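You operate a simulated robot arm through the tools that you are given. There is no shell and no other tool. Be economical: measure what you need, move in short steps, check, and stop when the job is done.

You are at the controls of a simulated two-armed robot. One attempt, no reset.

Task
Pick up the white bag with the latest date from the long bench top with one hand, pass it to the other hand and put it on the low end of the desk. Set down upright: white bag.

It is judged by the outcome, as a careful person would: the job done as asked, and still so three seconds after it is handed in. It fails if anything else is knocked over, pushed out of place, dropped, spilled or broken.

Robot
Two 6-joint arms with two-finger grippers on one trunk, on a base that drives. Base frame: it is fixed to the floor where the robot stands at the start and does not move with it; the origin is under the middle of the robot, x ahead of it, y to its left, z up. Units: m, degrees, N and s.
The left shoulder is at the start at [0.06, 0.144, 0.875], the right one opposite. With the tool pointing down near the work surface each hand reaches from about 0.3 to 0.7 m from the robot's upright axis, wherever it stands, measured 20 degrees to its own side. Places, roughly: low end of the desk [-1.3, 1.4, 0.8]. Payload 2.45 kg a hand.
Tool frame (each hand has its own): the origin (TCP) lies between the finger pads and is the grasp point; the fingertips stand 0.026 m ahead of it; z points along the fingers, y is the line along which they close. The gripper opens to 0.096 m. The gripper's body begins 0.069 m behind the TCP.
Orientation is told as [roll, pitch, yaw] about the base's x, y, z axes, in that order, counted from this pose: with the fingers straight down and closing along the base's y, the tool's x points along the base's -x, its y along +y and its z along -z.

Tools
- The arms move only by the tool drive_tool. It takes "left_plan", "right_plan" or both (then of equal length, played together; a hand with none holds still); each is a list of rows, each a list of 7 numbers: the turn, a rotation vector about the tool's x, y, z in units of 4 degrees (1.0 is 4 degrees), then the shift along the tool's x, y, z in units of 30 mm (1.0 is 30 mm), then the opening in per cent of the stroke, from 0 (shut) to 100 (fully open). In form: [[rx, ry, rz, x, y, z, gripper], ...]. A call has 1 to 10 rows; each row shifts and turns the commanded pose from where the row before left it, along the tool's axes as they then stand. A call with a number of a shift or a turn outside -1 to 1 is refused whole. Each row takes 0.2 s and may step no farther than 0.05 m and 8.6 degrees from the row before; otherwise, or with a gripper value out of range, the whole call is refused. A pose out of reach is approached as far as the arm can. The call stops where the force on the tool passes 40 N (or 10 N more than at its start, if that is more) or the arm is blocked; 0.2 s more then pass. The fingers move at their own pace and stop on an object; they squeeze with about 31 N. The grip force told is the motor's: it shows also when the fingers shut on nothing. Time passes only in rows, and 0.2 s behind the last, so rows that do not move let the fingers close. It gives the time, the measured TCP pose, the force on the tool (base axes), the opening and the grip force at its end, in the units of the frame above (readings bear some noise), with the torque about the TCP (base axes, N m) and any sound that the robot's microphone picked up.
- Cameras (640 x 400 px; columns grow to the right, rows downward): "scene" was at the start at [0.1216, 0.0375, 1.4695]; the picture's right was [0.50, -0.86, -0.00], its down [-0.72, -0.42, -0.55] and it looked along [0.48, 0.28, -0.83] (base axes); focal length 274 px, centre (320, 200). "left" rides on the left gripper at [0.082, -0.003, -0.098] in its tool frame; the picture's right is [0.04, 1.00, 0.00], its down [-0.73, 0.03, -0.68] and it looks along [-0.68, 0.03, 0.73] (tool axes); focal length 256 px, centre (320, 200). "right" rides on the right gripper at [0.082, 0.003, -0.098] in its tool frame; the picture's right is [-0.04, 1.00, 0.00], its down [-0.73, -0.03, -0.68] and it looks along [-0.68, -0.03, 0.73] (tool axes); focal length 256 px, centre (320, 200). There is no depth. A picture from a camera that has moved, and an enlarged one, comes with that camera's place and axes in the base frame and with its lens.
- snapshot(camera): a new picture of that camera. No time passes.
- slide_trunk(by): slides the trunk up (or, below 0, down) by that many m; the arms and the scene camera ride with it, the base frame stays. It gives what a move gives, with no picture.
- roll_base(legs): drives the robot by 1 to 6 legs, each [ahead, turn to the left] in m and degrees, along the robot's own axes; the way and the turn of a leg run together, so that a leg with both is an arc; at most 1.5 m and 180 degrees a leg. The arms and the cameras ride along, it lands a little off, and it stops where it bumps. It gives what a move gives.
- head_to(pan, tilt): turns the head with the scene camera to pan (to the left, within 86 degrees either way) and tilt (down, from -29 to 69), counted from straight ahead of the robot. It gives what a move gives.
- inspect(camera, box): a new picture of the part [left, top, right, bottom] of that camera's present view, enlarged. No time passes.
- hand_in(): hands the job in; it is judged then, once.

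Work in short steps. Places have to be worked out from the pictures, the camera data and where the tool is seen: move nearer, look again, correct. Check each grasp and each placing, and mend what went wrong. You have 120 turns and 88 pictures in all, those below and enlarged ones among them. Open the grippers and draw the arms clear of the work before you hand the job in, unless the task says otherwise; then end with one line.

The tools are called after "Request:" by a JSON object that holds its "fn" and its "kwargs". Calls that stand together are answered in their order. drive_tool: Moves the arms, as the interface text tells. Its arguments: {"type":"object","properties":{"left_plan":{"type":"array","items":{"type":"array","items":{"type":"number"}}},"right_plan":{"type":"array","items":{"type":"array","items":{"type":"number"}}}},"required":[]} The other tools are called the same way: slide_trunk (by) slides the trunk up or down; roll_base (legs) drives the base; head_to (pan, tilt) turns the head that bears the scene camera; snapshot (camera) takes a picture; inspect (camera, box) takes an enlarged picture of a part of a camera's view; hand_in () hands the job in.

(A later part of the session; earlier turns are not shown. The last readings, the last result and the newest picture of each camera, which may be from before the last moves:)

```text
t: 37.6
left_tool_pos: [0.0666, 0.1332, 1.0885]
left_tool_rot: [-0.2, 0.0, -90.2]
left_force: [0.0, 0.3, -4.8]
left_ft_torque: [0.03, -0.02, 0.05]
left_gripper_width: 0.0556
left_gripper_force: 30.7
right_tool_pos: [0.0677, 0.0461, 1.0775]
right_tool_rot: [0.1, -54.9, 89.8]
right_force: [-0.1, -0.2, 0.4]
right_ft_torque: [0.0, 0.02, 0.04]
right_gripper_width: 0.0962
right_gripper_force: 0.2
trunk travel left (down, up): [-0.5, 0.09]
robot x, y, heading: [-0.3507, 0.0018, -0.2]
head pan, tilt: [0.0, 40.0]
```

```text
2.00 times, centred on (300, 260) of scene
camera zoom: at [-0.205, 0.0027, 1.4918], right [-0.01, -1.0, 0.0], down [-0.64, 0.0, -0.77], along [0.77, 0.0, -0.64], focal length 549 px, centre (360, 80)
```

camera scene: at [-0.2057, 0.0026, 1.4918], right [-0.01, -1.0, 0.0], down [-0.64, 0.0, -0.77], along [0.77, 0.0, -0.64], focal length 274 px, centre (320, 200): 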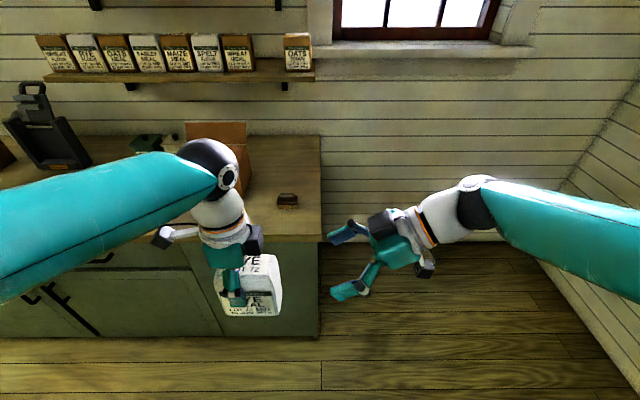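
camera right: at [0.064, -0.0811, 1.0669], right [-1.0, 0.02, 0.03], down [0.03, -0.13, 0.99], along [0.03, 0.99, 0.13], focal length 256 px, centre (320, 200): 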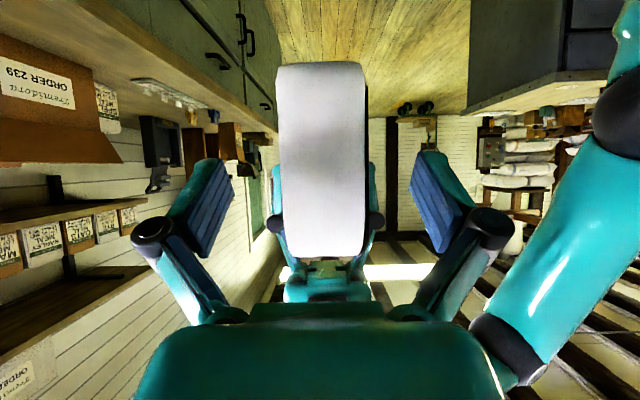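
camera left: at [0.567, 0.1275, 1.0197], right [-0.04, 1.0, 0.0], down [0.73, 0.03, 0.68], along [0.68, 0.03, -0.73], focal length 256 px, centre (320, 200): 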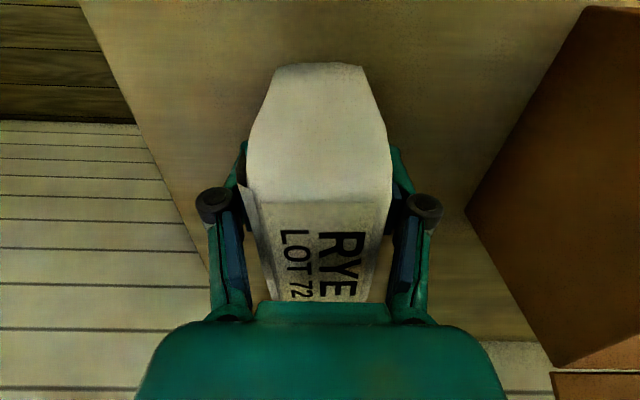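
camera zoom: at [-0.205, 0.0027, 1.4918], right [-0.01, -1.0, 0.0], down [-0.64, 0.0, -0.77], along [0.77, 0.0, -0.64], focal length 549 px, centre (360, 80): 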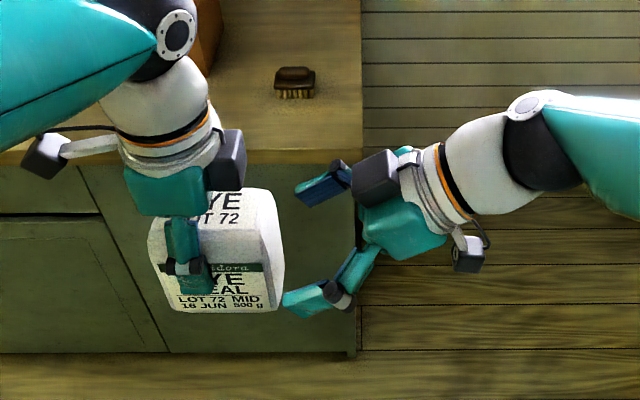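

Clearances look good. I advance the remaining 63 mm and check before closing.

Request:
{"fn": "drive_tool", "kwargs": {"right_plan": [[0, 0, 0, -0.1, 0, 0.8, 100], [0, 0, 0, -0.1, 0, 0.8, 100], [0, 0, 0, 0, 0, 0.5, 100]]}}

Request:
{"fn": "inspect", "kwargs": {"camera": "scene", "box": [140, 160, 460, 360]}}

Request:
{"fn": "snapshot", "kwargs": {"camera": "right"}}

```text
t: 38.4
left_tool_pos: [0.0674, 0.1346, 1.0882]
left_tool_rot: [-0.2, 0.0, -90.2]
left_force: [0.0, 0.2, -5.3]
left_ft_torque: [0.05, 0.01, -0.03]
left_gripper_width: 0.0559
left_gripper_force: 31.6
right_tool_pos: [0.068, 0.1022, 1.0431]
right_tool_rot: [0.3, -54.9, 89.9]
right_force: [-0.9, 0.4, 0.2]
right_ft_torque: [0.03, 0.02, -0.01]
right_gripper_width: 0.0962
right_gripper_force: 0.1
trunk travel left (down, up): [-0.5, 0.09]
robot x, y, heading: [-0.349, 0.0063, -0.2]
head pan, tilt: [0.0, 40.0]
```

```text
2.00 times, centred on (300, 260) of scene
camera zoom: at [-0.2048, 0.0023, 1.4917], right [-0.01, -1.0, 0.0], down [-0.64, 0.0, -0.77], along [0.77, 0.0, -0.64], focal length 549 px, centre (360, 80)
```

zoom: 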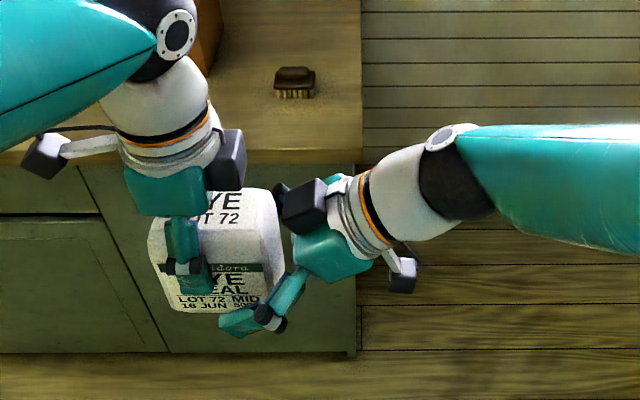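

```text
54 pictures are left
camera right: at [0.0642, -0.0254, 1.033], right [-1.0, 0.02, 0.03], down [0.03, -0.13, 0.99], along [0.03, 0.99, 0.13], focal length 256 px, centre (320, 200)
```

right: 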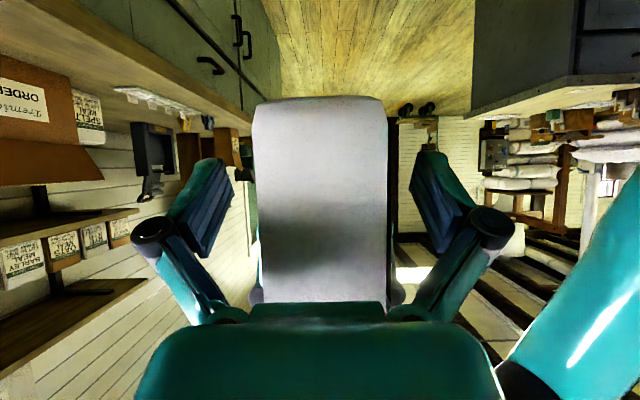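

Bag is between the right fingers and nothing touches. I close the right hand while the left holds.

Request:
{"fn": "drive_tool", "kwargs": {"right_plan": [[0, 0, 0, 0, 0, 0, 0], [0, 0, 0, 0, 0, 0, 0], [0, 0, 0, 0, 0, 0, 0], [0, 0, 0, 0, 0, 0, 0]]}}

Request:
{"fn": "inspect", "kwargs": {"camera": "scene", "box": [140, 160, 460, 360]}}

```text
t: 39.4
left_tool_pos: [0.0671, 0.1339, 1.0894]
left_tool_rot: [0.1, 0.0, -90.2]
left_force: [11.9, 3.8, -6.5]
left_ft_torque: [-0.11, -0.08, 0.61]
left_gripper_width: 0.0556
left_gripper_force: 31.0
right_tool_pos: [0.0669, 0.1012, 1.0441]
right_tool_rot: [0.2, -55.0, 90.0]
right_force: [-10.6, -4.2, 1.5]
right_ft_torque: [0.4, -0.45, -0.17]
right_gripper_width: 0.056
right_gripper_force: 30.4
trunk travel left (down, up): [-0.5, 0.09]
robot x, y, heading: [-0.3544, 0.0025, -0.2]
head pan, tilt: [0.0, 40.0]
```

```text
2.00 times, centred on (300, 260) of scene
camera zoom: at [-0.2053, 0.002, 1.4918], right [-0.01, -1.0, 0.0], down [-0.64, 0.0, -0.77], along [0.77, 0.0, -0.64], focal length 549 px, centre (360, 80)
```

zoom: 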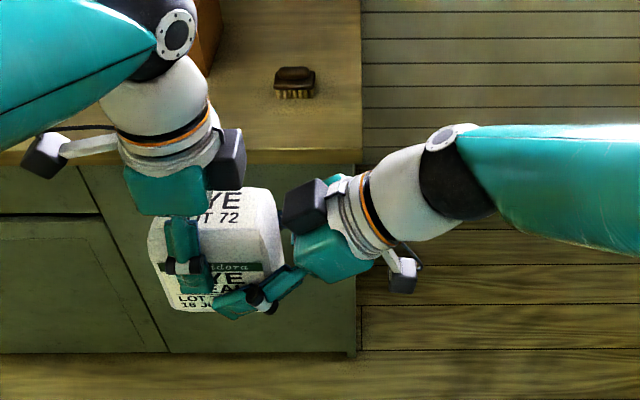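

Both hands hold the bag. I open the left hand and then raise it straight up.

Request:
{"fn": "drive_tool", "kwargs": {"left_plan": [[0, 0, 0, 0, 0, 0, 100], [0, 0, 0, 0, 0, 0, 100], [0, 0, 0, 0, 0, 0, 100], [0, 0, 0, 0, 0, 0, 100]]}}

Request:
{"fn": "drive_tool", "kwargs": {"left_plan": [[0, 0, 0, 0, 0, -0.5, 100], [0, 0, 0, 0, 0, -1, 100], [0, 0, 0, 0, 0, -1, 100], [0, 0, 0, 0, 0, -1, 100]]}}

Request:
{"fn": "snapshot", "kwargs": {"camera": "scene"}}

```text
t: 40.4
left_tool_pos: [0.0673, 0.1336, 1.0887]
left_tool_rot: [-0.2, 0.0, -90.1]
left_force: [-0.4, -0.4, -0.1]
left_ft_torque: [0.01, 0.02, 0.02]
left_gripper_width: 0.096
left_gripper_force: 0.1
right_tool_pos: [0.0681, 0.1008, 1.0428]
right_tool_rot: [0.3, -55.0, 89.8]
right_force: [-1.3, -0.7, 0.1]
right_ft_torque: [-0.09, 0.01, -0.02]
right_gripper_width: 0.056
right_gripper_force: 31.3
trunk travel left (down, up): [-0.5, 0.09]
robot x, y, heading: [-0.3535, 0.0026, -0.2]
head pan, tilt: [0.0, 40.0]
```

```text
t: 41.4
left_tool_pos: [0.0671, 0.134, 1.1947]
left_tool_rot: [0.0, 0.0, -90.2]
left_force: [-0.5, -0.1, 0.9]
left_ft_torque: [0.04, 0.0, -0.03]
left_gripper_width: 0.0963
left_gripper_force: 0.0
right_tool_pos: [0.0684, 0.1012, 1.0444]
right_tool_rot: [0.2, -54.9, 89.8]
right_force: [0.8, 0.7, -0.3]
right_ft_torque: [-0.1, 0.0, 0.02]
right_gripper_width: 0.0561
right_gripper_force: 31.0
trunk travel left (down, up): [-0.5, 0.09]
robot x, y, heading: [-0.3566, -0.0011, -0.3]
head pan, tilt: [0.0, 40.0]
```

```text
52 pictures are left
camera scene: at [-0.2053, 0.0018, 1.4918], right [-0.01, -1.0, 0.0], down [-0.64, 0.0, -0.77], along [0.77, 0.0, -0.64], focal length 274 px, centre (320, 200)
```

scene: 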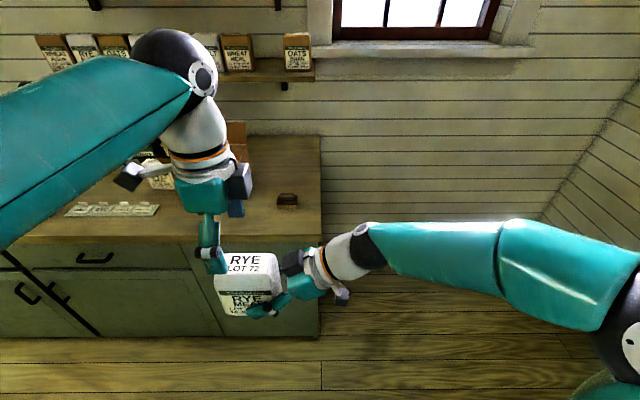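

Handover succeeded: the right hand alone holds the bag. I move the left hand out to the left and the bag to the right and forward.

Request:
{"fn": "drive_tool", "kwargs": {"left_plan": [[0, 0, 0, 0, 0, -1, 100], [0, 0, 0, 1, 0, 0, 100], [0, 0, 0, 1, 0, 0, 100], [0, 0, 0, 1, 0, 0, 100], [0, 0, 0, 1, 0, 0, 100], [0, 0, 0, 1, 0, 0, 100], [0, 0, 0, 1, 0, 0, 100], [0, 0, 0, 1, 0, 0, 100]]}}

Request:
{"fn": "drive_tool", "kwargs": {"right_plan": [[0, 0, 0, 0.64, -0.444, -0.91, 0], [0, 0, 0, 0.64, -0.444, -0.91, 0], [0, 0, 0, 0.64, -0.444, -0.91, 0], [0, 0, 0, 0.64, -0.444, -0.91, 0], [0, 0, 0, 0.64, -0.444, -0.91, 0], [0, 0, 0, 0.64, -0.444, -0.91, 0]]}}

Request:
{"fn": "drive_tool", "kwargs": {"right_plan": [[0.819, 0, 0.574, 0, 0, 0, 0], [0.819, 0, 0.574, 0, 0, 0, 0], [0.819, 0, 0.574, 0, 0, 0, 0], [0.819, 0, 0.574, 0, 0, 0, 0], [0.819, 0, 0.574, 0, 0, 0, 0], [0.819, 0, 0.574, 0, 0, 0, 0], [0.819, 0, 0.574, 0, 0, 0, 0], [0.819, 0, 0.574, 0, 0, 0, 0], [0.819, 0, 0.574, 0, 0, 0, 0], [0.819, 0, 0.574, 0, 0, 0, 0]]}}

Request:
{"fn": "snapshot", "kwargs": {"camera": "scene"}}

```text
t: 43.2
left_tool_pos: [0.0695, 0.3458, 1.2253]
left_tool_rot: [-0.2, 0.0, -90.3]
left_force: [0.4, -0.1, 0.1]
left_ft_torque: [-0.02, 0.02, 0.02]
left_gripper_width: 0.0959
left_gripper_force: 0.1
right_tool_pos: [0.0675, 0.1012, 1.0439]
right_tool_rot: [0.2, -55.0, 89.8]
right_force: [-0.4, -0.1, -0.2]
right_ft_torque: [-0.04, 0.04, -0.01]
right_gripper_width: 0.056
right_gripper_force: 30.8
trunk travel left (down, up): [-0.5, 0.09]
robot x, y, heading: [-0.3507, -0.0013, -0.4]
head pan, tilt: [0.0, 40.0]
```

```text
t: 44.6
left_tool_pos: [0.0694, 0.3444, 1.2243]
left_tool_rot: [-0.1, -0.1, -90.2]
left_force: [-0.2, 0.6, -0.5]
left_ft_torque: [0.02, 0.03, -0.01]
left_gripper_width: 0.0959
left_gripper_force: 0.0
right_tool_pos: [0.1458, -0.0988, 1.0439]
right_tool_rot: [0.1, -55.0, 89.8]
right_force: [0.3, -1.4, -0.3]
right_ft_torque: [-0.09, 0.06, 0.0]
right_gripper_width: 0.0557
right_gripper_force: 30.7
trunk travel left (down, up): [-0.5, 0.09]
robot x, y, heading: [-0.3504, 0.001, -0.6]
head pan, tilt: [0.0, 40.0]
```

```text
t: 46.8
left_tool_pos: [0.0694, 0.3435, 1.2252]
left_tool_rot: [0.0, 0.0, -90.3]
left_force: [-0.6, 1.5, 0.1]
left_ft_torque: [-0.02, -0.02, 0.01]
left_gripper_width: 0.096
left_gripper_force: 0.1
right_tool_pos: [0.1462, -0.0981, 1.0432]
right_tool_rot: [0.0, -54.9, 49.7]
right_force: [-0.1, -0.6, 0.2]
right_ft_torque: [-0.08, 0.08, 0.02]
right_gripper_width: 0.0558
right_gripper_force: 31.1
trunk travel left (down, up): [-0.5, 0.09]
robot x, y, heading: [-0.3547, 0.0026, -0.5]
head pan, tilt: [0.0, 40.0]
```

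```text
51 pictures are left
camera scene: at [-0.2056, 0.002, 1.4918], right [-0.01, -1.0, 0.0], down [-0.64, 0.0, -0.77], along [0.77, 0.0, -0.64], focal length 274 px, centre (320, 200)
```

scene: 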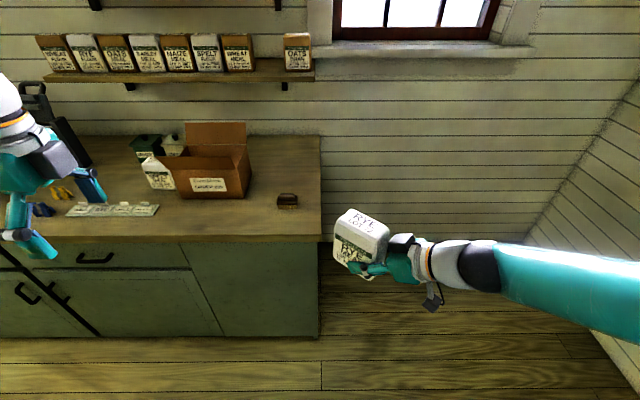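

The bag is safely held. I finish turning the right hand forward, then turn the base left and drive along the gap towards the desk end.

Request:
{"fn": "drive_tool", "kwargs": {"right_plan": [[0.819, 0, 0.574, 0, 0, 0, 0], [0.819, 0, 0.574, 0, 0, 0, 0], [0.819, 0, 0.574, 0, 0, 0, 0], [0.819, 0, 0.574, 0, 0, 0, 0], [0.819, 0, 0.574, 0, 0, 0, 0], [0.819, 0, 0.574, 0, 0, 0, 0], [0.819, 0, 0.574, 0, 0, 0, 0], [0.819, 0, 0.574, 0, 0, 0, 0], [0.819, 0, 0.574, 0, 0, 0, 0], [0.819, 0, 0.574, 0, 0, 0, 0]]}}

Request:
{"fn": "roll_base", "kwargs": {"legs": [[0, 90], [0.6, 0]]}}

Request:
{"fn": "head_to", "kwargs": {"pan": 60, "tilt": 30}}

Request:
{"fn": "snapshot", "kwargs": {"camera": "scene"}}

```text
t: 49.0
left_tool_pos: [0.0686, 0.345, 1.2253]
left_tool_rot: [-0.1, 0.0, -90.2]
left_force: [-0.4, -0.2, -0.4]
left_ft_torque: [-0.01, -0.01, -0.03]
left_gripper_width: 0.0958
left_gripper_force: 0.1
right_tool_pos: [0.1513, -0.103, 1.0492]
right_tool_rot: [0.0, -55.8, 31.0]
right_force: [1.2, 0.8, -4.7]
right_ft_torque: [-0.04, 0.08, -0.02]
right_gripper_width: 0.0557
right_gripper_force: 30.5
right hand out of reach, approached as far as the arm can: row 5, 6, 7, 8, 9, 10
trunk travel left (down, up): [-0.5, 0.09]
robot x, y, heading: [-0.3542, 0.0032, -0.3]
head pan, tilt: [0.0, 40.0]
```

```text
t: 50.7
left_tool_pos: [-0.0279, 0.436, 1.2247]
left_tool_rot: [-0.2, 0.1, -76.0]
left_force: [0.0, 0.3, -0.2]
left_ft_torque: [0.0, 0.04, -0.02]
left_gripper_width: 0.0961
left_gripper_force: 0.0
right_tool_pos: [0.16, 0.023, 1.0477]
right_tool_rot: [0.2, -55.5, 45.2]
right_force: [0.6, 0.5, -4.5]
right_ft_torque: [-0.11, 0.11, 0.05]
right_gripper_width: 0.056
right_gripper_force: 31.4
trunk travel left (down, up): [-0.5, 0.09]
robot x, y, heading: [-0.3517, -0.0085, 13.7]
head pan, tilt: [0.0, 40.0]
stopped in leg 1: the robot was blocked; the commanded pose is now the measured one
```

```text
t: 52.0
left_tool_pos: [-0.0278, 0.4356, 1.2259]
left_tool_rot: [-0.2, -0.1, -76.0]
left_force: [0.1, 0.5, 0.2]
left_ft_torque: [-0.04, -0.02, -0.05]
left_gripper_width: 0.0959
left_gripper_force: 0.2
right_tool_pos: [0.1612, 0.0227, 1.0486]
right_tool_rot: [0.2, -55.6, 45.2]
right_force: [-1.1, 0.5, -5.1]
right_ft_torque: [-0.08, 0.07, -0.02]
right_gripper_width: 0.0557
right_gripper_force: 31.4
trunk travel left (down, up): [-0.5, 0.09]
robot x, y, heading: [-0.3497, -0.0093, 13.8]
head pan, tilt: [60.0, 30.0]
```

```text
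50 pictures are left
camera scene: at [-0.2646, 0.0945, 1.5071], right [0.96, -0.28, 0.0], down [-0.14, -0.48, -0.87], along [0.24, 0.83, -0.5], focal length 274 px, centre (320, 200)
```

scene: 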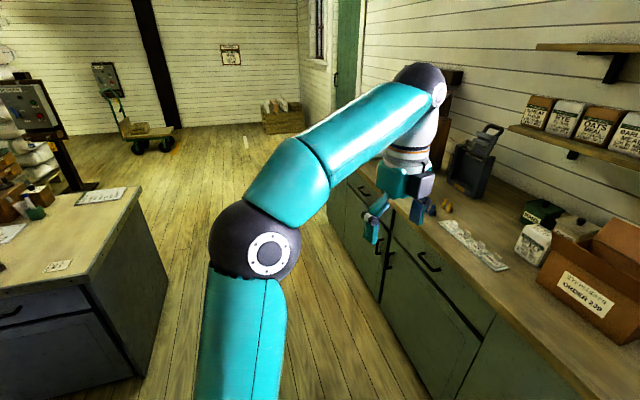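

The turn was blocked at 13.7°, with no force on the hands, so something near the base or elbow. I look to the right and to the rear left.

Request:
{"fn": "head_to", "kwargs": {"pan": -86, "tilt": 40}}

Request:
{"fn": "snapshot", "kwargs": {"camera": "scene"}}

Request:
{"fn": "head_to", "kwargs": {"pan": 86, "tilt": 50}}

Request:
{"fn": "snapshot", "kwargs": {"camera": "scene"}}

```text
t: 54.3
left_tool_pos: [-0.0286, 0.4359, 1.2263]
left_tool_rot: [-0.2, -0.1, -76.1]
left_force: [0.4, -0.5, 0.3]
left_ft_torque: [0.03, -0.01, -0.03]
left_gripper_width: 0.0961
left_gripper_force: 0.1
right_tool_pos: [0.163, 0.0231, 1.0485]
right_tool_rot: [0.1, -55.5, 45.1]
right_force: [-0.5, -0.5, -5.3]
right_ft_torque: [-0.08, 0.04, -0.02]
right_gripper_width: 0.0555
right_gripper_force: 30.5
trunk travel left (down, up): [-0.5, 0.09]
robot x, y, heading: [-0.3495, -0.0106, 13.5]
head pan, tilt: [-85.9, 40.0]
```

```text
49 pictures are left
camera scene: at [-0.2641, -0.0732, 1.4918], right [-0.95, -0.31, 0.0], down [-0.2, 0.61, -0.77], along [0.23, -0.73, -0.64], focal length 274 px, centre (320, 200)
```

scene: 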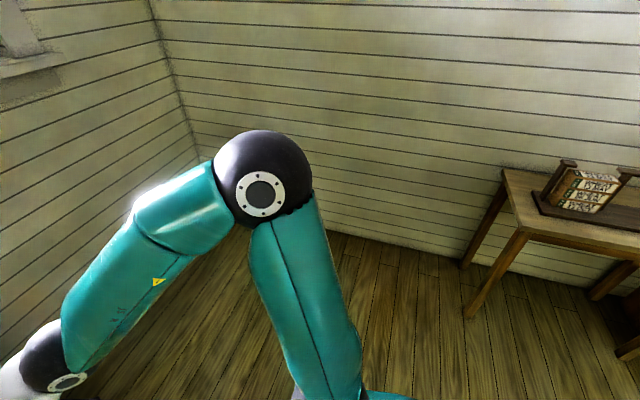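

```text
t: 56.9
left_tool_pos: [-0.0274, 0.435, 1.2264]
left_tool_rot: [-0.2, 0.0, -76.0]
left_force: [0.0, -0.6, -0.3]
left_ft_torque: [0.01, -0.01, 0.0]
left_gripper_width: 0.0957
left_gripper_force: 0.0
right_tool_pos: [0.1613, 0.023, 1.0483]
right_tool_rot: [0.3, -55.5, 45.2]
right_force: [-0.2, 0.2, -5.1]
right_ft_torque: [-0.09, 0.04, 0.0]
right_gripper_width: 0.0556
right_gripper_force: 31.1
trunk travel left (down, up): [-0.5, 0.09]
robot x, y, heading: [-0.3491, -0.0095, 13.7]
head pan, tilt: [85.9, 50.0]
```

```text
48 pictures are left
camera scene: at [-0.3029, 0.0837, 1.4777], right [0.99, 0.17, 0.0], down [0.13, -0.76, -0.64], along [-0.11, 0.63, -0.77], focal length 274 px, centre (320, 200)
```

scene: 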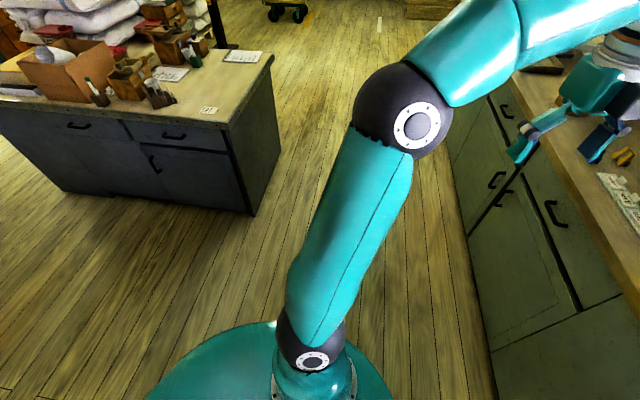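

No obstacle is visible on either side, so it is likely something right behind the base. I check the bag in front, then will roll ahead a bit before turning.

Request:
{"fn": "head_to", "kwargs": {"pan": -10, "tilt": 50}}

Request:
{"fn": "snapshot", "kwargs": {"camera": "scene"}}

Request:
{"fn": "snapshot", "kwargs": {"camera": "left"}}

```text
t: 58.6
left_tool_pos: [-0.0281, 0.4363, 1.2259]
left_tool_rot: [-0.1, 0.0, -75.9]
left_force: [-0.3, 0.2, -1.0]
left_ft_torque: [0.01, 0.02, -0.03]
left_gripper_width: 0.0961
left_gripper_force: 0.0
right_tool_pos: [0.1618, 0.0233, 1.0496]
right_tool_rot: [0.2, -55.7, 45.2]
right_force: [-0.3, 0.8, -4.7]
right_ft_torque: [-0.08, 0.04, -0.01]
right_gripper_width: 0.0556
right_gripper_force: 31.3
trunk travel left (down, up): [-0.5, 0.09]
robot x, y, heading: [-0.3455, -0.0081, 13.6]
head pan, tilt: [-10.0, 50.0]
```

```text
47 pictures are left
camera scene: at [-0.2132, 0.0128, 1.4776], right [0.07, -1.0, 0.0], down [-0.76, -0.05, -0.64], along [0.64, 0.04, -0.77], focal length 274 px, centre (320, 200)
```

scene: 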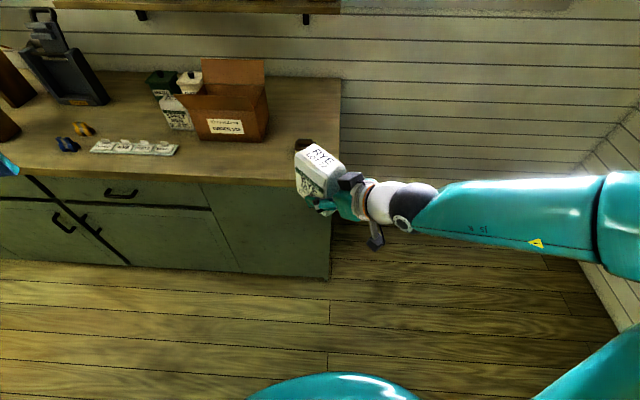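

```text
46 pictures are left
camera left: at [-0.0491, 0.5134, 1.3244], right [0.96, 0.28, 0.0], down [0.21, -0.7, 0.68], along [0.19, -0.65, -0.73], focal length 256 px, centre (320, 200)
```

left: 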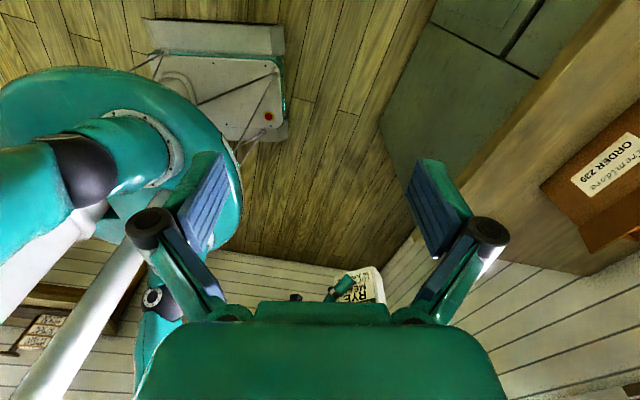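

The bag is fine and clear of the bench. I roll ahead 0.1 m and try the turn again in a small step.

Request:
{"fn": "roll_base", "kwargs": {"legs": [[0.12, 0], [0, 30]]}}

```text
t: 61.5
left_tool_pos: [-0.1789, 0.5668, 1.226]
left_tool_rot: [-0.2, 0.0, -45.6]
left_force: [-0.3, 0.2, 0.4]
left_ft_torque: [0.02, 0.02, -0.01]
left_gripper_width: 0.096
left_gripper_force: 0.0
right_tool_pos: [0.1803, 0.3048, 1.0511]
right_tool_rot: [2.9, -55.2, 75.5]
right_force: [0.3, -0.2, -4.6]
right_ft_torque: [-0.1, 0.05, -0.02]
right_gripper_width: 0.0555
right_gripper_force: 31.3
trunk travel left (down, up): [-0.5, 0.09]
robot x, y, heading: [-0.2174, 0.008, 44.1]
head pan, tilt: [-10.0, 50.0]
```

The turn works from here. I finish it to heading 90° and look toward the desk.

Request:
{"fn": "roll_base", "kwargs": {"legs": [[0, 46]]}}

Request:
{"fn": "head_to", "kwargs": {"pan": 50, "tilt": 25}}

Request:
{"fn": "snapshot", "kwargs": {"camera": "scene"}}

```text
t: 63.4
left_tool_pos: [-0.4244, 0.5278, 1.2267]
left_tool_rot: [-0.1, 0.0, -19.9]
left_force: [0.1, 0.3, 0.0]
left_ft_torque: [0.01, -0.03, 0.0]
left_gripper_width: 0.096
left_gripper_force: 0.1
right_tool_pos: [-0.0152, 0.4481, 1.0773]
right_tool_rot: [17.4, -49.9, 86.0]
right_force: [0.4, -0.5, -5.3]
right_ft_torque: [-0.16, 0.01, -0.01]
right_gripper_width: 0.0556
right_gripper_force: 31.3
trunk travel left (down, up): [-0.5, 0.09]
robot x, y, heading: [-0.1984, 0.0043, 70.2]
head pan, tilt: [-10.0, 50.0]
stopped in leg 1: the robot was blocked; the commanded pose is now the measured one
```

```text
t: 64.7
left_tool_pos: [-0.4235, 0.5278, 1.2263]
left_tool_rot: [-0.2, 0.0, -19.8]
left_force: [-0.1, -0.8, 0.0]
left_ft_torque: [-0.04, -0.02, -0.01]
left_gripper_width: 0.096
left_gripper_force: 0.1
right_tool_pos: [-0.015, 0.4477, 1.077]
right_tool_rot: [17.5, -50.0, 85.9]
right_force: [0.2, -0.4, -4.9]
right_ft_torque: [-0.11, -0.01, 0.02]
right_gripper_width: 0.0559
right_gripper_force: 31.2
trunk travel left (down, up): [-0.5, 0.09]
robot x, y, heading: [-0.2006, 0.002, 70.1]
head pan, tilt: [50.0, 25.0]
```

```text
45 pictures are left
camera scene: at [-0.2268, 0.1396, 1.5151], right [0.86, 0.5, 0.0], down [0.21, -0.37, -0.91], along [-0.46, 0.78, -0.42], focal length 274 px, centre (320, 200)
```

scene: 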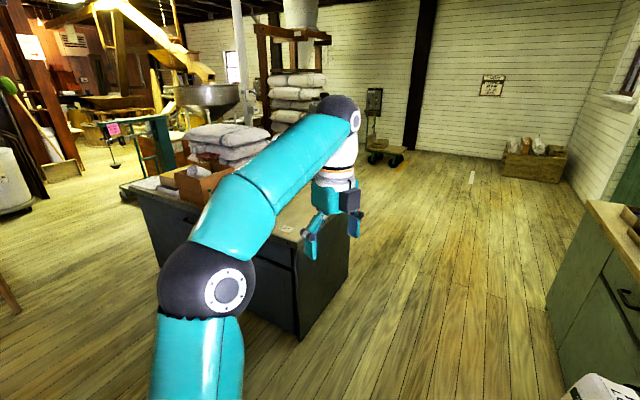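

The right hand's pose got deflected, so the right arm is pushing against something. I look right at once.

Request:
{"fn": "head_to", "kwargs": {"pan": -60, "tilt": 40}}

Request:
{"fn": "snapshot", "kwargs": {"camera": "scene"}}

```text
t: 66.6
left_tool_pos: [-0.4238, 0.5276, 1.2275]
left_tool_rot: [-0.1, 0.0, -19.7]
left_force: [0.3, 0.1, -0.2]
left_ft_torque: [-0.04, -0.01, -0.01]
left_gripper_width: 0.0958
left_gripper_force: 0.0
right_tool_pos: [-0.0138, 0.4472, 1.0769]
right_tool_rot: [17.5, -50.0, 86.0]
right_force: [-1.7, 0.0, -4.3]
right_ft_torque: [-0.13, -0.01, -0.01]
right_gripper_width: 0.0559
right_gripper_force: 31.0
trunk travel left (down, up): [-0.5, 0.09]
robot x, y, heading: [-0.1999, 0.0064, 70.4]
head pan, tilt: [-60.0, 40.0]
```

```text
44 pictures are left
camera scene: at [-0.0969, 0.0751, 1.4918], right [0.18, -0.98, 0.0], down [-0.63, -0.11, -0.77], along [0.75, 0.14, -0.64], focal length 274 px, centre (320, 200)
```

scene: 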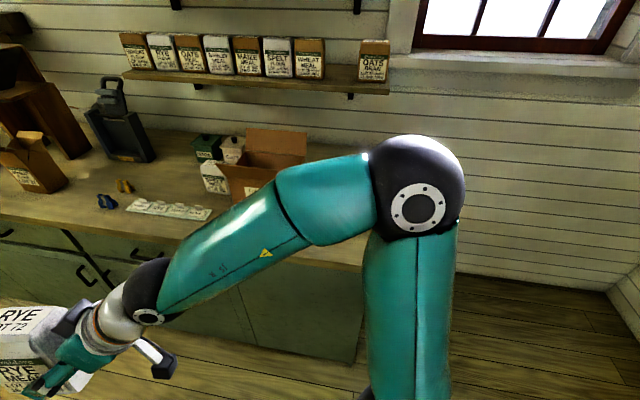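

I see no contact of the right arm with the bench; the arm is probably near a joint limit after the out-of-reach turn. I test by moving the right hand a little.

Request:
{"fn": "drive_tool", "kwargs": {"right_plan": [[0, 0, 0, 0, -0.5, 0, 0], [0, 0, 0, 0, -0.5, 0, 0], [0, 0, 0, 0, 0, 0, 0]]}}

Request:
{"fn": "snapshot", "kwargs": {"camera": "right"}}

```text
t: 67.4
left_tool_pos: [-0.4238, 0.5279, 1.2269]
left_tool_rot: [-0.1, 0.0, -19.8]
left_force: [0.4, 0.7, 1.0]
left_ft_torque: [0.01, 0.03, 0.0]
left_gripper_width: 0.096
left_gripper_force: 0.0
right_tool_pos: [-0.0022, 0.4547, 1.0784]
right_tool_rot: [16.8, -51.3, 85.1]
right_force: [0.8, 0.2, -4.2]
right_ft_torque: [-0.09, 0.01, 0.04]
right_gripper_width: 0.0555
right_gripper_force: 31.1
right hand out of reach, approached as far as the arm can: row 1, 2
trunk travel left (down, up): [-0.5, 0.09]
robot x, y, heading: [-0.1987, 0.003, 70.1]
head pan, tilt: [-60.0, 40.0]
```

```text
43 pictures are left
camera right: at [0.0118, 0.3276, 1.0741], right [-0.97, -0.12, 0.21], down [0.22, -0.06, 0.97], along [-0.1, 0.99, 0.08], focal length 256 px, centre (320, 200)
```

right: 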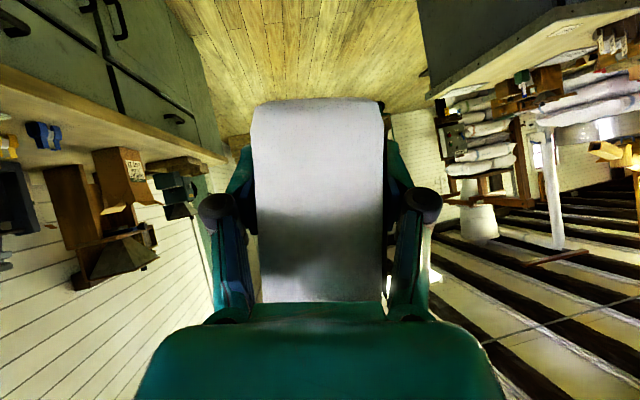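

The arm is at a joint limit there (relative yaw under ~30° isn't reachable with this tilt), no collision. I turn the hand back left by 44° and then level the bag; I'll place it with the hand angled to the robot's left.

Request:
{"fn": "drive_tool", "kwargs": {"right_plan": [[-0.78, 0.18, -0.6, 0, 0, 0, 0], [-0.78, 0.18, -0.6, 0, 0, 0, 0], [-0.78, 0.18, -0.6, 0, 0, 0, 0], [-0.78, 0.18, -0.6, 0, 0, 0, 0], [-0.78, 0.18, -0.6, 0, 0, 0, 0], [-0.78, 0.18, -0.6, 0, 0, 0, 0], [-0.78, 0.18, -0.6, 0, 0, 0, 0], [-0.78, 0.18, -0.6, 0, 0, 0, 0], [-0.78, 0.18, -0.6, 0, 0, 0, 0], [-0.78, 0.18, -0.6, 0, 0, 0, 0]]}}

Request:
{"fn": "drive_tool", "kwargs": {"right_plan": [[1, 0, 0, 0, 0, 0, 0], [1, 0, 0, 0, 0, 0, 0], [1, 0, 0, 0, 0, 0, 0], [1, 0, 0, 0, 0, 0, 0], [0.2, -0.9, 0, 0, 0, 0, 0]]}}

```text
t: 69.6
left_tool_pos: [-0.4237, 0.5286, 1.2261]
left_tool_rot: [-0.2, 0.0, -19.9]
left_force: [0.8, 0.2, 0.5]
left_ft_torque: [-0.01, 0.0, -0.01]
left_gripper_width: 0.0961
left_gripper_force: 0.0
right_tool_pos: [-0.1322, 0.4177, 1.0756]
right_tool_rot: [13.2, -50.6, 104.7]
right_force: [0.2, -0.2, -4.0]
right_ft_torque: [-0.11, -0.02, -0.03]
right_gripper_width: 0.0559
right_gripper_force: 31.0
right hand out of reach, approached as far as the arm can: row 1, 2, 3, 4, 5, 6, 7, 8, 9, 10
trunk travel left (down, up): [-0.5, 0.09]
robot x, y, heading: [-0.2024, 0.002, 70.2]
head pan, tilt: [-60.0, 40.0]
```

```text
t: 70.8
left_tool_pos: [-0.4244, 0.5287, 1.2273]
left_tool_rot: [-0.2, 0.0, -19.9]
left_force: [1.1, 0.0, 0.5]
left_ft_torque: [-0.01, 0.0, -0.02]
left_gripper_width: 0.0962
left_gripper_force: 0.0
right_tool_pos: [-0.1331, 0.4138, 1.0701]
right_tool_rot: [5.0, -50.3, 105.0]
right_force: [-0.7, 0.2, -5.2]
right_ft_torque: [-0.1, -0.05, 0.03]
right_gripper_width: 0.0559
right_gripper_force: 31.4
right hand out of reach, approached as far as the arm can: row 1, 2, 3, 4
trunk travel left (down, up): [-0.5, 0.09]
robot x, y, heading: [-0.1999, 0.0006, 70.3]
head pan, tilt: [-60.0, 40.0]
```

The arm still isn't tracking as expected; I look at its posture.

Request:
{"fn": "head_to", "kwargs": {"pan": -45, "tilt": 50}}

Request:
{"fn": "snapshot", "kwargs": {"camera": "scene"}}

```text
t: 71.5
left_tool_pos: [-0.4243, 0.5289, 1.2275]
left_tool_rot: [-0.1, 0.1, -19.8]
left_force: [-0.2, 0.1, 0.7]
left_ft_torque: [0.02, 0.04, -0.01]
left_gripper_width: 0.096
left_gripper_force: 0.2
right_tool_pos: [-0.1334, 0.4134, 1.0693]
right_tool_rot: [5.0, -50.1, 105.2]
right_force: [0.2, 0.2, -4.5]
right_ft_torque: [-0.12, -0.04, -0.03]
right_gripper_width: 0.0557
right_gripper_force: 31.1
trunk travel left (down, up): [-0.5, 0.09]
robot x, y, heading: [-0.1993, 0.0019, 70.7]
head pan, tilt: [-45.0, 50.0]
```

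```text
42 pictures are left
camera scene: at [-0.1109, 0.0926, 1.4777], right [0.43, -0.91, 0.0], down [-0.69, -0.33, -0.64], along [0.58, 0.27, -0.77], focal length 274 px, centre (320, 200)
```

scene: 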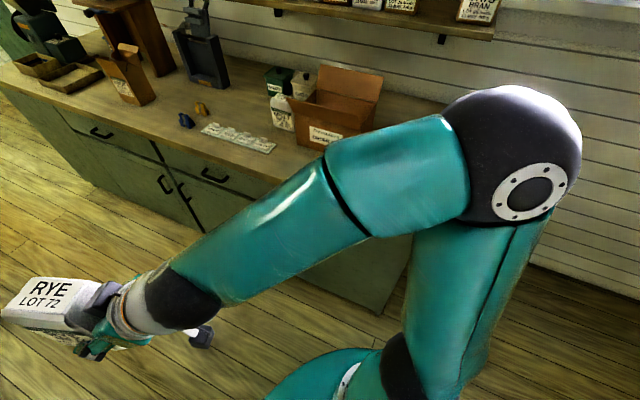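

The elbow is fully folded (the wrist is too close to the shoulder), which explains the limit. I extend the right hand forward, where the arm can open up.

Request:
{"fn": "drive_tool", "kwargs": {"right_plan": [[0, 0, 0, -0.8, 0, 0.96, 0], [0, 0, 0, -0.8, 0, 0.96, 0], [0, 0, 0, -0.8, 0, 0.96, 0], [0, 0, 0, -0.8, 0, 0.96, 0], [0, 0, 0, -0.8, 0, 0.96, 0]]}}

```text
t: 72.7
left_tool_pos: [-0.4252, 0.5296, 1.2269]
left_tool_rot: [-0.3, -0.1, -19.8]
left_force: [0.1, 0.3, 0.5]
left_ft_torque: [-0.03, 0.0, 0.03]
left_gripper_width: 0.0961
left_gripper_force: 0.1
right_tool_pos: [-0.1974, 0.5903, 1.0745]
right_tool_rot: [5.1, -51.6, 104.9]
right_force: [0.3, 0.1, -4.4]
right_ft_torque: [-0.13, -0.06, 0.01]
right_gripper_width: 0.0556
right_gripper_force: 31.1
trunk travel left (down, up): [-0.5, 0.09]
robot x, y, heading: [-0.1993, 0.0048, 70.0]
head pan, tilt: [-45.0, 50.0]
```

Tracking again. I bring the hand over to the right in front of its own shoulder and level the bag.

Request:
{"fn": "drive_tool", "kwargs": {"right_plan": [[0, 0, 0, 0.31, -0.907, -0.387, 0], [0, 0, 0, 0.31, -0.907, -0.387, 0], [0, 0, 0, 0.31, -0.907, -0.387, 0], [0, 0, 0, 0.31, -0.907, -0.387, 0], [0, 0, 0, 0.31, -0.907, -0.387, 0], [0, 0, 0, 0.31, -0.907, -0.387, 0], [0, 0, 0, 0.31, -0.907, -0.387, 0], [0, 0, 0, 0.31, -0.907, -0.387, 0], [1, 0, 0, 0, 0, 0, 0], [0.28, -0.85, 0, 0, 0, 0, 0]]}}

Request:
{"fn": "snapshot", "kwargs": {"camera": "scene"}}

```text
t: 74.9
left_tool_pos: [-0.4229, 0.5281, 1.2265]
left_tool_rot: [-0.1, -0.1, -19.8]
left_force: [-0.4, 1.1, 0.0]
left_ft_torque: [-0.01, 0.01, -0.03]
left_gripper_width: 0.0962
left_gripper_force: 0.0
right_tool_pos: [-0.0769, 0.5469, 1.0801]
right_tool_rot: [1.4, -52.5, 104.7]
right_force: [0.0, 0.6, -4.7]
right_ft_torque: [-0.11, -0.05, -0.01]
right_gripper_width: 0.0559
right_gripper_force: 31.7
right hand out of reach, approached as far as the arm can: row 4, 5, 6, 7, 8, 10
trunk travel left (down, up): [-0.5, 0.09]
robot x, y, heading: [-0.1986, 0.0039, 70.3]
head pan, tilt: [-45.0, 50.0]
```

```text
41 pictures are left
camera scene: at [-0.1107, 0.0929, 1.4776], right [0.43, -0.9, 0.0], down [-0.69, -0.33, -0.64], along [0.58, 0.27, -0.77], focal length 274 px, centre (320, 200)
```

scene: 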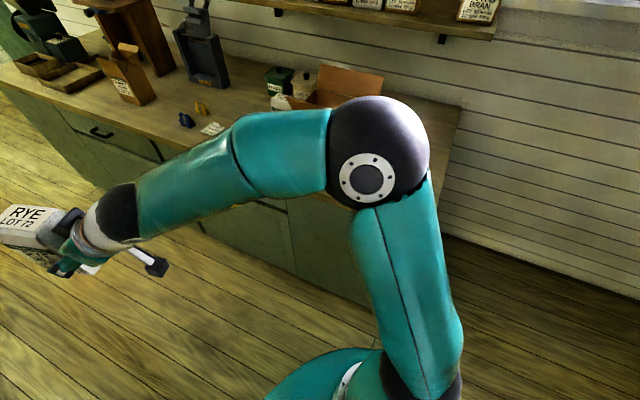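

Small relative yaw isn't attainable there. I turn the hand back to a larger left angle (relative ~65°), which was comfortable before, then shift right.

Request:
{"fn": "drive_tool", "kwargs": {"right_plan": [[-0.79, 0.02, -0.61, 0, 0, 0, 0], [-0.79, 0.02, -0.61, 0, 0, 0, 0], [-0.79, 0.02, -0.61, 0, 0, 0, 0], [-0.79, 0.02, -0.61, 0, 0, 0, 0], [-0.79, 0.02, -0.61, 0, 0, 0, 0], [-0.79, 0.02, -0.61, 0, 0, 0, 0], [-0.79, 0.02, -0.61, 0, 0, 0, 0], [-0.79, 0.02, -0.61, 0, 0, 0, 0]]}}

```text
t: 76.7
left_tool_pos: [-0.4241, 0.5283, 1.2272]
left_tool_rot: [-0.2, 0.0, -19.8]
left_force: [-0.9, 1.2, 0.3]
left_ft_torque: [0.0, 0.01, 0.02]
left_gripper_width: 0.0961
left_gripper_force: 0.0
right_tool_pos: [-0.1167, 0.5373, 1.0955]
right_tool_rot: [0.8, -52.6, 112.8]
right_force: [-0.6, 0.7, -5.4]
right_ft_torque: [-0.09, -0.06, 0.02]
right_gripper_width: 0.0555
right_gripper_force: 31.1
right hand out of reach, approached as far as the arm can: row 2, 3, 4, 5, 6, 7, 8
trunk travel left (down, up): [-0.5, 0.09]
robot x, y, heading: [-0.1987, 0.0029, 70.3]
head pan, tilt: [-45.0, 50.0]
```

Both directions stop short, so the posture (hand high above the shoulder) is cramped. I lower the hand by 12 cm in free space to let the arm open, then try again.

Request:
{"fn": "drive_tool", "kwargs": {"right_plan": [[0, 0, 0, 0.79, 0, 0.61, 0], [0, 0, 0, 0.79, 0, 0.61, 0], [0, 0, 0, 0.79, 0, 0.61, 0], [0, 0, 0, 0.79, 0, 0.61, 0]]}}

Request:
{"fn": "drive_tool", "kwargs": {"right_plan": [[-0.79, 0.02, -0.61, 0, 0, 0, 0], [-0.79, 0.02, -0.61, 0, 0, 0, 0], [-0.79, 0.02, -0.61, 0, 0, 0, 0], [-0.79, 0.02, -0.61, 0, 0, 0, 0]]}}

```text
t: 77.7
left_tool_pos: [-0.4238, 0.5306, 1.2271]
left_tool_rot: [-0.1, -0.1, -19.8]
left_force: [0.6, -0.3, 0.4]
left_ft_torque: [-0.01, -0.01, 0.03]
left_gripper_width: 0.096
left_gripper_force: 0.0
right_tool_pos: [-0.1135, 0.5391, 0.9929]
right_tool_rot: [8.6, -51.3, 101.7]
right_force: [-3.5, 1.2, -3.1]
right_ft_torque: [-0.09, -0.2, 0.23]
right_gripper_width: 0.0557
right_gripper_force: 31.4
right hand out of reach, approached as far as the arm can: row 2, 3
trunk travel left (down, up): [-0.5, 0.09]
robot x, y, heading: [-0.2011, 0.0034, 70.4]
head pan, tilt: [-45.0, 50.0]
```

```text
t: 78.7
left_tool_pos: [-0.4239, 0.5283, 1.2254]
left_tool_rot: [-0.2, -0.1, -19.8]
left_force: [1.2, 0.3, 0.4]
left_ft_torque: [-0.02, 0.01, -0.01]
left_gripper_width: 0.096
left_gripper_force: 0.1
right_tool_pos: [-0.12, 0.5417, 1.0015]
right_tool_rot: [1.0, -54.3, 119.0]
right_force: [1.0, 0.0, -6.0]
right_ft_torque: [-0.05, -0.03, -0.02]
right_gripper_width: 0.0555
right_gripper_force: 30.6
right hand out of reach, approached as far as the arm can: row 2, 4
trunk travel left (down, up): [-0.5, 0.09]
robot x, y, heading: [-0.2005, -0.0003, 70.4]
head pan, tilt: [-45.0, 50.0]
```

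Lowering helps: yaw follows now. I continue turning and lower a little more.

Request:
{"fn": "drive_tool", "kwargs": {"right_plan": [[0, 0, 0, 0.8, 0, 0.58, 0], [0, 0, 0, 0.8, 0, 0.58, 0], [-0.81, 0, -0.58, 0, 0, 0, 0], [-0.81, 0, -0.58, 0, 0, 0, 0], [-0.81, 0, -0.58, 0, 0, 0, 0], [-0.81, 0, -0.58, 0, 0, 0, 0]]}}

Request:
{"fn": "snapshot", "kwargs": {"camera": "scene"}}

```text
t: 80.1
left_tool_pos: [-0.4235, 0.5286, 1.2265]
left_tool_rot: [-0.1, 0.0, -19.7]
left_force: [-1.1, -0.4, -0.3]
left_ft_torque: [-0.01, 0.01, 0.01]
left_gripper_width: 0.0962
left_gripper_force: 0.0
right_tool_pos: [-0.119, 0.5421, 0.9414]
right_tool_rot: [0.9, -54.5, 134.8]
right_force: [-0.5, 0.2, -5.1]
right_ft_torque: [-0.06, -0.09, 0.03]
right_gripper_width: 0.0556
right_gripper_force: 31.0
trunk travel left (down, up): [-0.5, 0.09]
robot x, y, heading: [-0.2039, 0.0028, 70.3]
head pan, tilt: [-45.0, 50.0]
```

```text
40 pictures are left
camera scene: at [-0.1107, 0.0933, 1.4776], right [0.43, -0.9, 0.0], down [-0.69, -0.33, -0.64], along [0.58, 0.27, -0.77], focal length 274 px, centre (320, 200)
```

scene: 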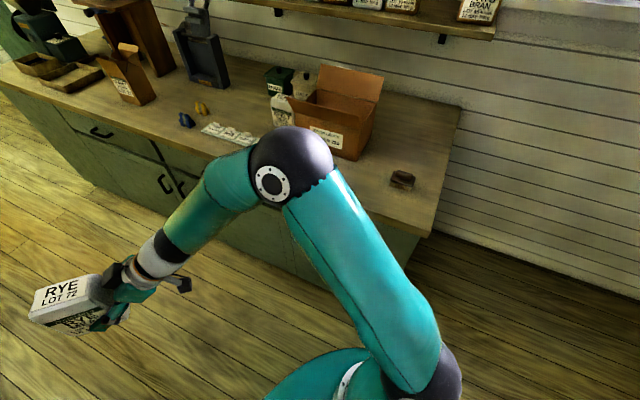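

The arm is in a good posture now with the bag upright. I raise the trunk for clearance, turn towards the desk's near corner and drive part of the way.

Request:
{"fn": "slide_trunk", "kwargs": {"by": 0.085}}

Request:
{"fn": "roll_base", "kwargs": {"legs": [[0, 55.5], [0.58, 0]]}}

Request:
{"fn": "head_to", "kwargs": {"pan": 20, "tilt": 40}}

Request:
{"fn": "snapshot", "kwargs": {"camera": "scene"}}

```text
t: 81.3
left_tool_pos: [-0.423, 0.5282, 1.3111]
left_tool_rot: [-0.2, 0.0, -19.8]
left_force: [0.2, -0.9, 0.1]
left_ft_torque: [-0.04, 0.02, 0.0]
left_gripper_width: 0.0961
left_gripper_force: 0.1
right_tool_pos: [-0.1203, 0.5419, 1.0273]
right_tool_rot: [0.9, -54.4, 135.0]
right_force: [-0.4, 0.1, -4.7]
right_ft_torque: [-0.08, -0.08, -0.01]
right_gripper_width: 0.0557
right_gripper_force: 31.1
trunk travel left (down, up): [-0.585, 0.005]
robot x, y, heading: [-0.1997, 0.0045, 70.2]
head pan, tilt: [-45.0, 50.0]
```

```text
t: 83.9
left_tool_pos: [-0.7331, 0.2049, 1.3112]
left_tool_rot: [-0.1, -0.2, 25.6]
left_force: [-0.8, -1.0, 0.1]
left_ft_torque: [0.09, -0.1, -0.04]
left_gripper_width: 0.0961
left_gripper_force: 0.1
right_tool_pos: [-0.5299, 0.4322, 1.0247]
right_tool_rot: [0.8, -54.1, -179.3]
right_force: [-0.9, -0.5, -4.7]
right_ft_torque: [0.03, -0.16, -0.02]
right_gripper_width: 0.0558
right_gripper_force: 31.0
trunk travel left (down, up): [-0.585, 0.005]
robot x, y, heading: [-0.1638, 0.0108, 116.1]
head pan, tilt: [-45.0, 50.0]
stopped in leg 1: the robot was blocked; the commanded pose is now the measured one
```

```text
t: 85.3
left_tool_pos: [-0.7282, 0.2081, 1.3127]
left_tool_rot: [-0.1, -0.1, 25.7]
left_force: [0.1, 0.9, -0.2]
left_ft_torque: [0.01, 0.0, 0.05]
left_gripper_width: 0.0958
left_gripper_force: 0.1
right_tool_pos: [-0.5276, 0.4361, 1.026]
right_tool_rot: [0.9, -54.5, -179.4]
right_force: [0.0, 0.5, -5.1]
right_ft_torque: [-0.01, -0.11, 0.01]
right_gripper_width: 0.0557
right_gripper_force: 31.1
trunk travel left (down, up): [-0.585, 0.005]
robot x, y, heading: [-0.1645, 0.0126, 116.1]
head pan, tilt: [20.0, 40.0]
```

```text
39 pictures are left
camera scene: at [-0.2532, 0.1275, 1.5767], right [0.69, 0.72, 0.0], down [0.46, -0.45, -0.77], along [-0.55, 0.53, -0.64], focal length 274 px, centre (320, 200)
```

scene: 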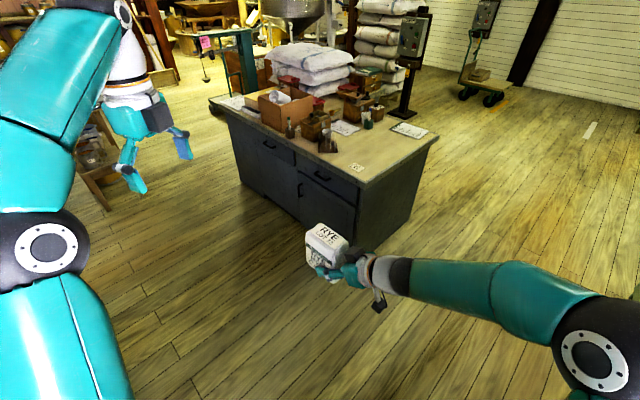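

The floor ahead is clear; the blocking thing is behind. I drive ahead 0.45 m and then turn a little.

Request:
{"fn": "roll_base", "kwargs": {"legs": [[0.45, 0], [0, 8]]}}

Request:
{"fn": "snapshot", "kwargs": {"camera": "scene"}}

```text
t: 88.7
left_tool_pos: [-0.9435, 0.5346, 1.3127]
left_tool_rot: [-0.1, -0.2, 33.2]
left_force: [0.2, 0.1, 0.0]
left_ft_torque: [-0.01, -0.01, 0.05]
left_gripper_width: 0.0958
left_gripper_force: 0.0
right_tool_pos: [-0.7733, 0.7875, 1.0272]
right_tool_rot: [0.9, -54.4, -172.1]
right_force: [-0.5, 0.3, -4.5]
right_ft_torque: [0.0, -0.11, -0.02]
right_gripper_width: 0.0556
right_gripper_force: 30.8
trunk travel left (down, up): [-0.585, 0.005]
robot x, y, heading: [-0.3515, 0.4127, 123.5]
head pan, tilt: [20.0, 40.0]
```

```text
38 pictures are left
camera scene: at [-0.4562, 0.5201, 1.5768], right [0.59, 0.8, 0.0], down [0.52, -0.38, -0.77], along [-0.62, 0.46, -0.64], focal length 274 px, centre (320, 200)
```

scene: 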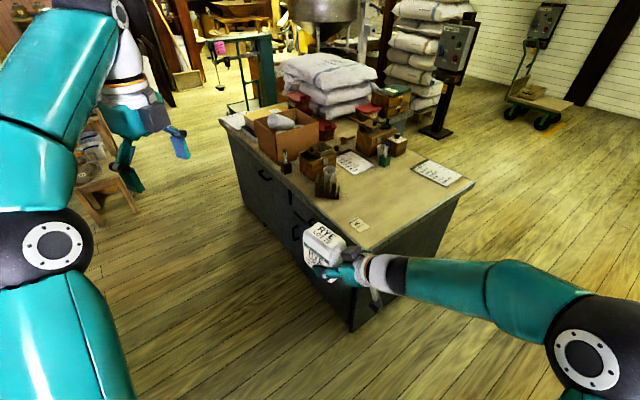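

I enlarge the desk top to find the low end and a clear spot.

Request:
{"fn": "inspect", "kwargs": {"camera": "scene", "box": [210, 40, 490, 260]}}

```text
1.82 times, centred on (350, 150) of scene
camera zoom: at [-0.4562, 0.5201, 1.5768], right [0.59, 0.8, 0.0], down [0.52, -0.38, -0.77], along [-0.62, 0.46, -0.64], focal length 499 px, centre (266, 291)
```

zoom: 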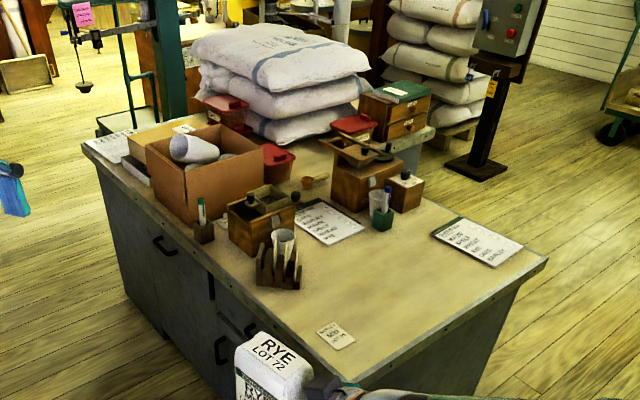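

The near right end is the low, open part, top z≈0.77, with a clear area around (-1.05, 1.3) between card, sheets and rack. I drive 0.44 m ahead so the bag comes over it, staying clear of the desk corner.

Request:
{"fn": "roll_base", "kwargs": {"legs": [[0.44, 0]]}}

Request:
{"fn": "snapshot", "kwargs": {"camera": "scene"}}

Request:
{"fn": "snapshot", "kwargs": {"camera": "right"}}

```text
t: 91.4
left_tool_pos: [-1.1874, 0.9143, 1.3135]
left_tool_rot: [-0.2, 0.0, 32.4]
left_force: [0.3, 0.1, 0.0]
left_ft_torque: [0.0, 0.01, -0.03]
left_gripper_width: 0.0963
left_gripper_force: 0.1
right_tool_pos: [-1.0147, 1.1655, 1.0264]
right_tool_rot: [1.1, -54.4, -172.7]
right_force: [-0.5, -0.1, -4.9]
right_ft_torque: [0.0, -0.1, 0.0]
right_gripper_width: 0.0558
right_gripper_force: 31.5
trunk travel left (down, up): [-0.585, 0.005]
robot x, y, heading: [-0.5992, 0.7926, 122.7]
head pan, tilt: [20.0, 40.0]
```

```text
36 pictures are left
camera scene: at [-0.7002, 0.8958, 1.5766], right [0.6, 0.8, 0.0], down [0.51, -0.39, -0.77], along [-0.61, 0.46, -0.64], focal length 274 px, centre (320, 200)
```

scene: 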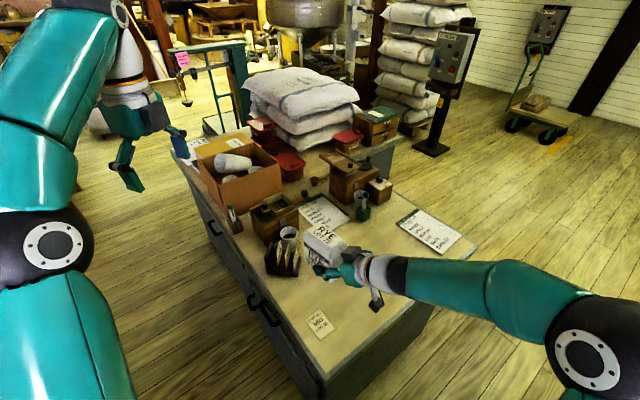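

```text
35 pictures are left
camera right: at [-0.8883, 1.1801, 1.017], right [0.12, -0.99, 0.04], down [0.12, 0.06, 0.99], along [-0.99, -0.11, 0.12], focal length 256 px, centre (320, 200)
```

right: 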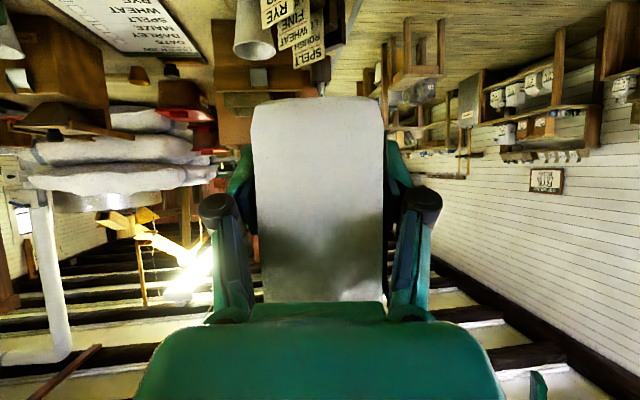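

Positions confirmed: card (-1.01,1.13), rack (-1.31,1.19), clear area around (-1.05,1.30). I shift the hand 13 cm in +y (its -y axis) and straighten the slight roll.

Request:
{"fn": "drive_tool", "kwargs": {"right_plan": [[0.27, -0.15, 0, 0, -0.9, 0, 0], [0, 0, 0, 0, -0.9, 0, 0], [0, 0, 0, 0, -0.9, 0, 0], [0, 0, 0, 0, -0.9, 0, 0], [0, 0, 0, 0, -0.9, 0, 0]]}}

Request:
{"fn": "snapshot", "kwargs": {"camera": "scene"}}

```text
t: 92.6
left_tool_pos: [-1.1887, 0.9163, 1.3132]
left_tool_rot: [-0.2, 0.1, 32.5]
left_force: [-0.1, 0.0, 0.0]
left_ft_torque: [-0.06, 0.03, -0.03]
left_gripper_width: 0.0959
left_gripper_force: 0.1
right_tool_pos: [-1.0287, 1.3005, 1.0287]
right_tool_rot: [0.0, -54.9, -172.8]
right_force: [-0.3, 0.8, -5.5]
right_ft_torque: [0.02, -0.1, 0.02]
right_gripper_width: 0.0556
right_gripper_force: 31.2
trunk travel left (down, up): [-0.585, 0.005]
robot x, y, heading: [-0.5998, 0.793, 123.1]
head pan, tilt: [20.0, 40.0]
```

```text
34 pictures are left
camera scene: at [-0.6997, 0.896, 1.5767], right [0.6, 0.8, 0.0], down [0.51, -0.39, -0.77], along [-0.61, 0.46, -0.64], focal length 274 px, centre (320, 200)
```

scene: 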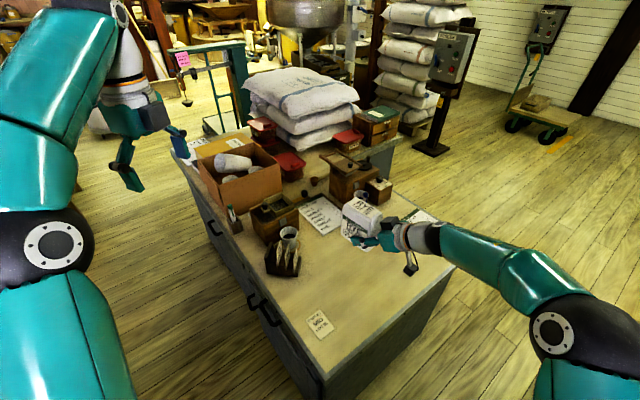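

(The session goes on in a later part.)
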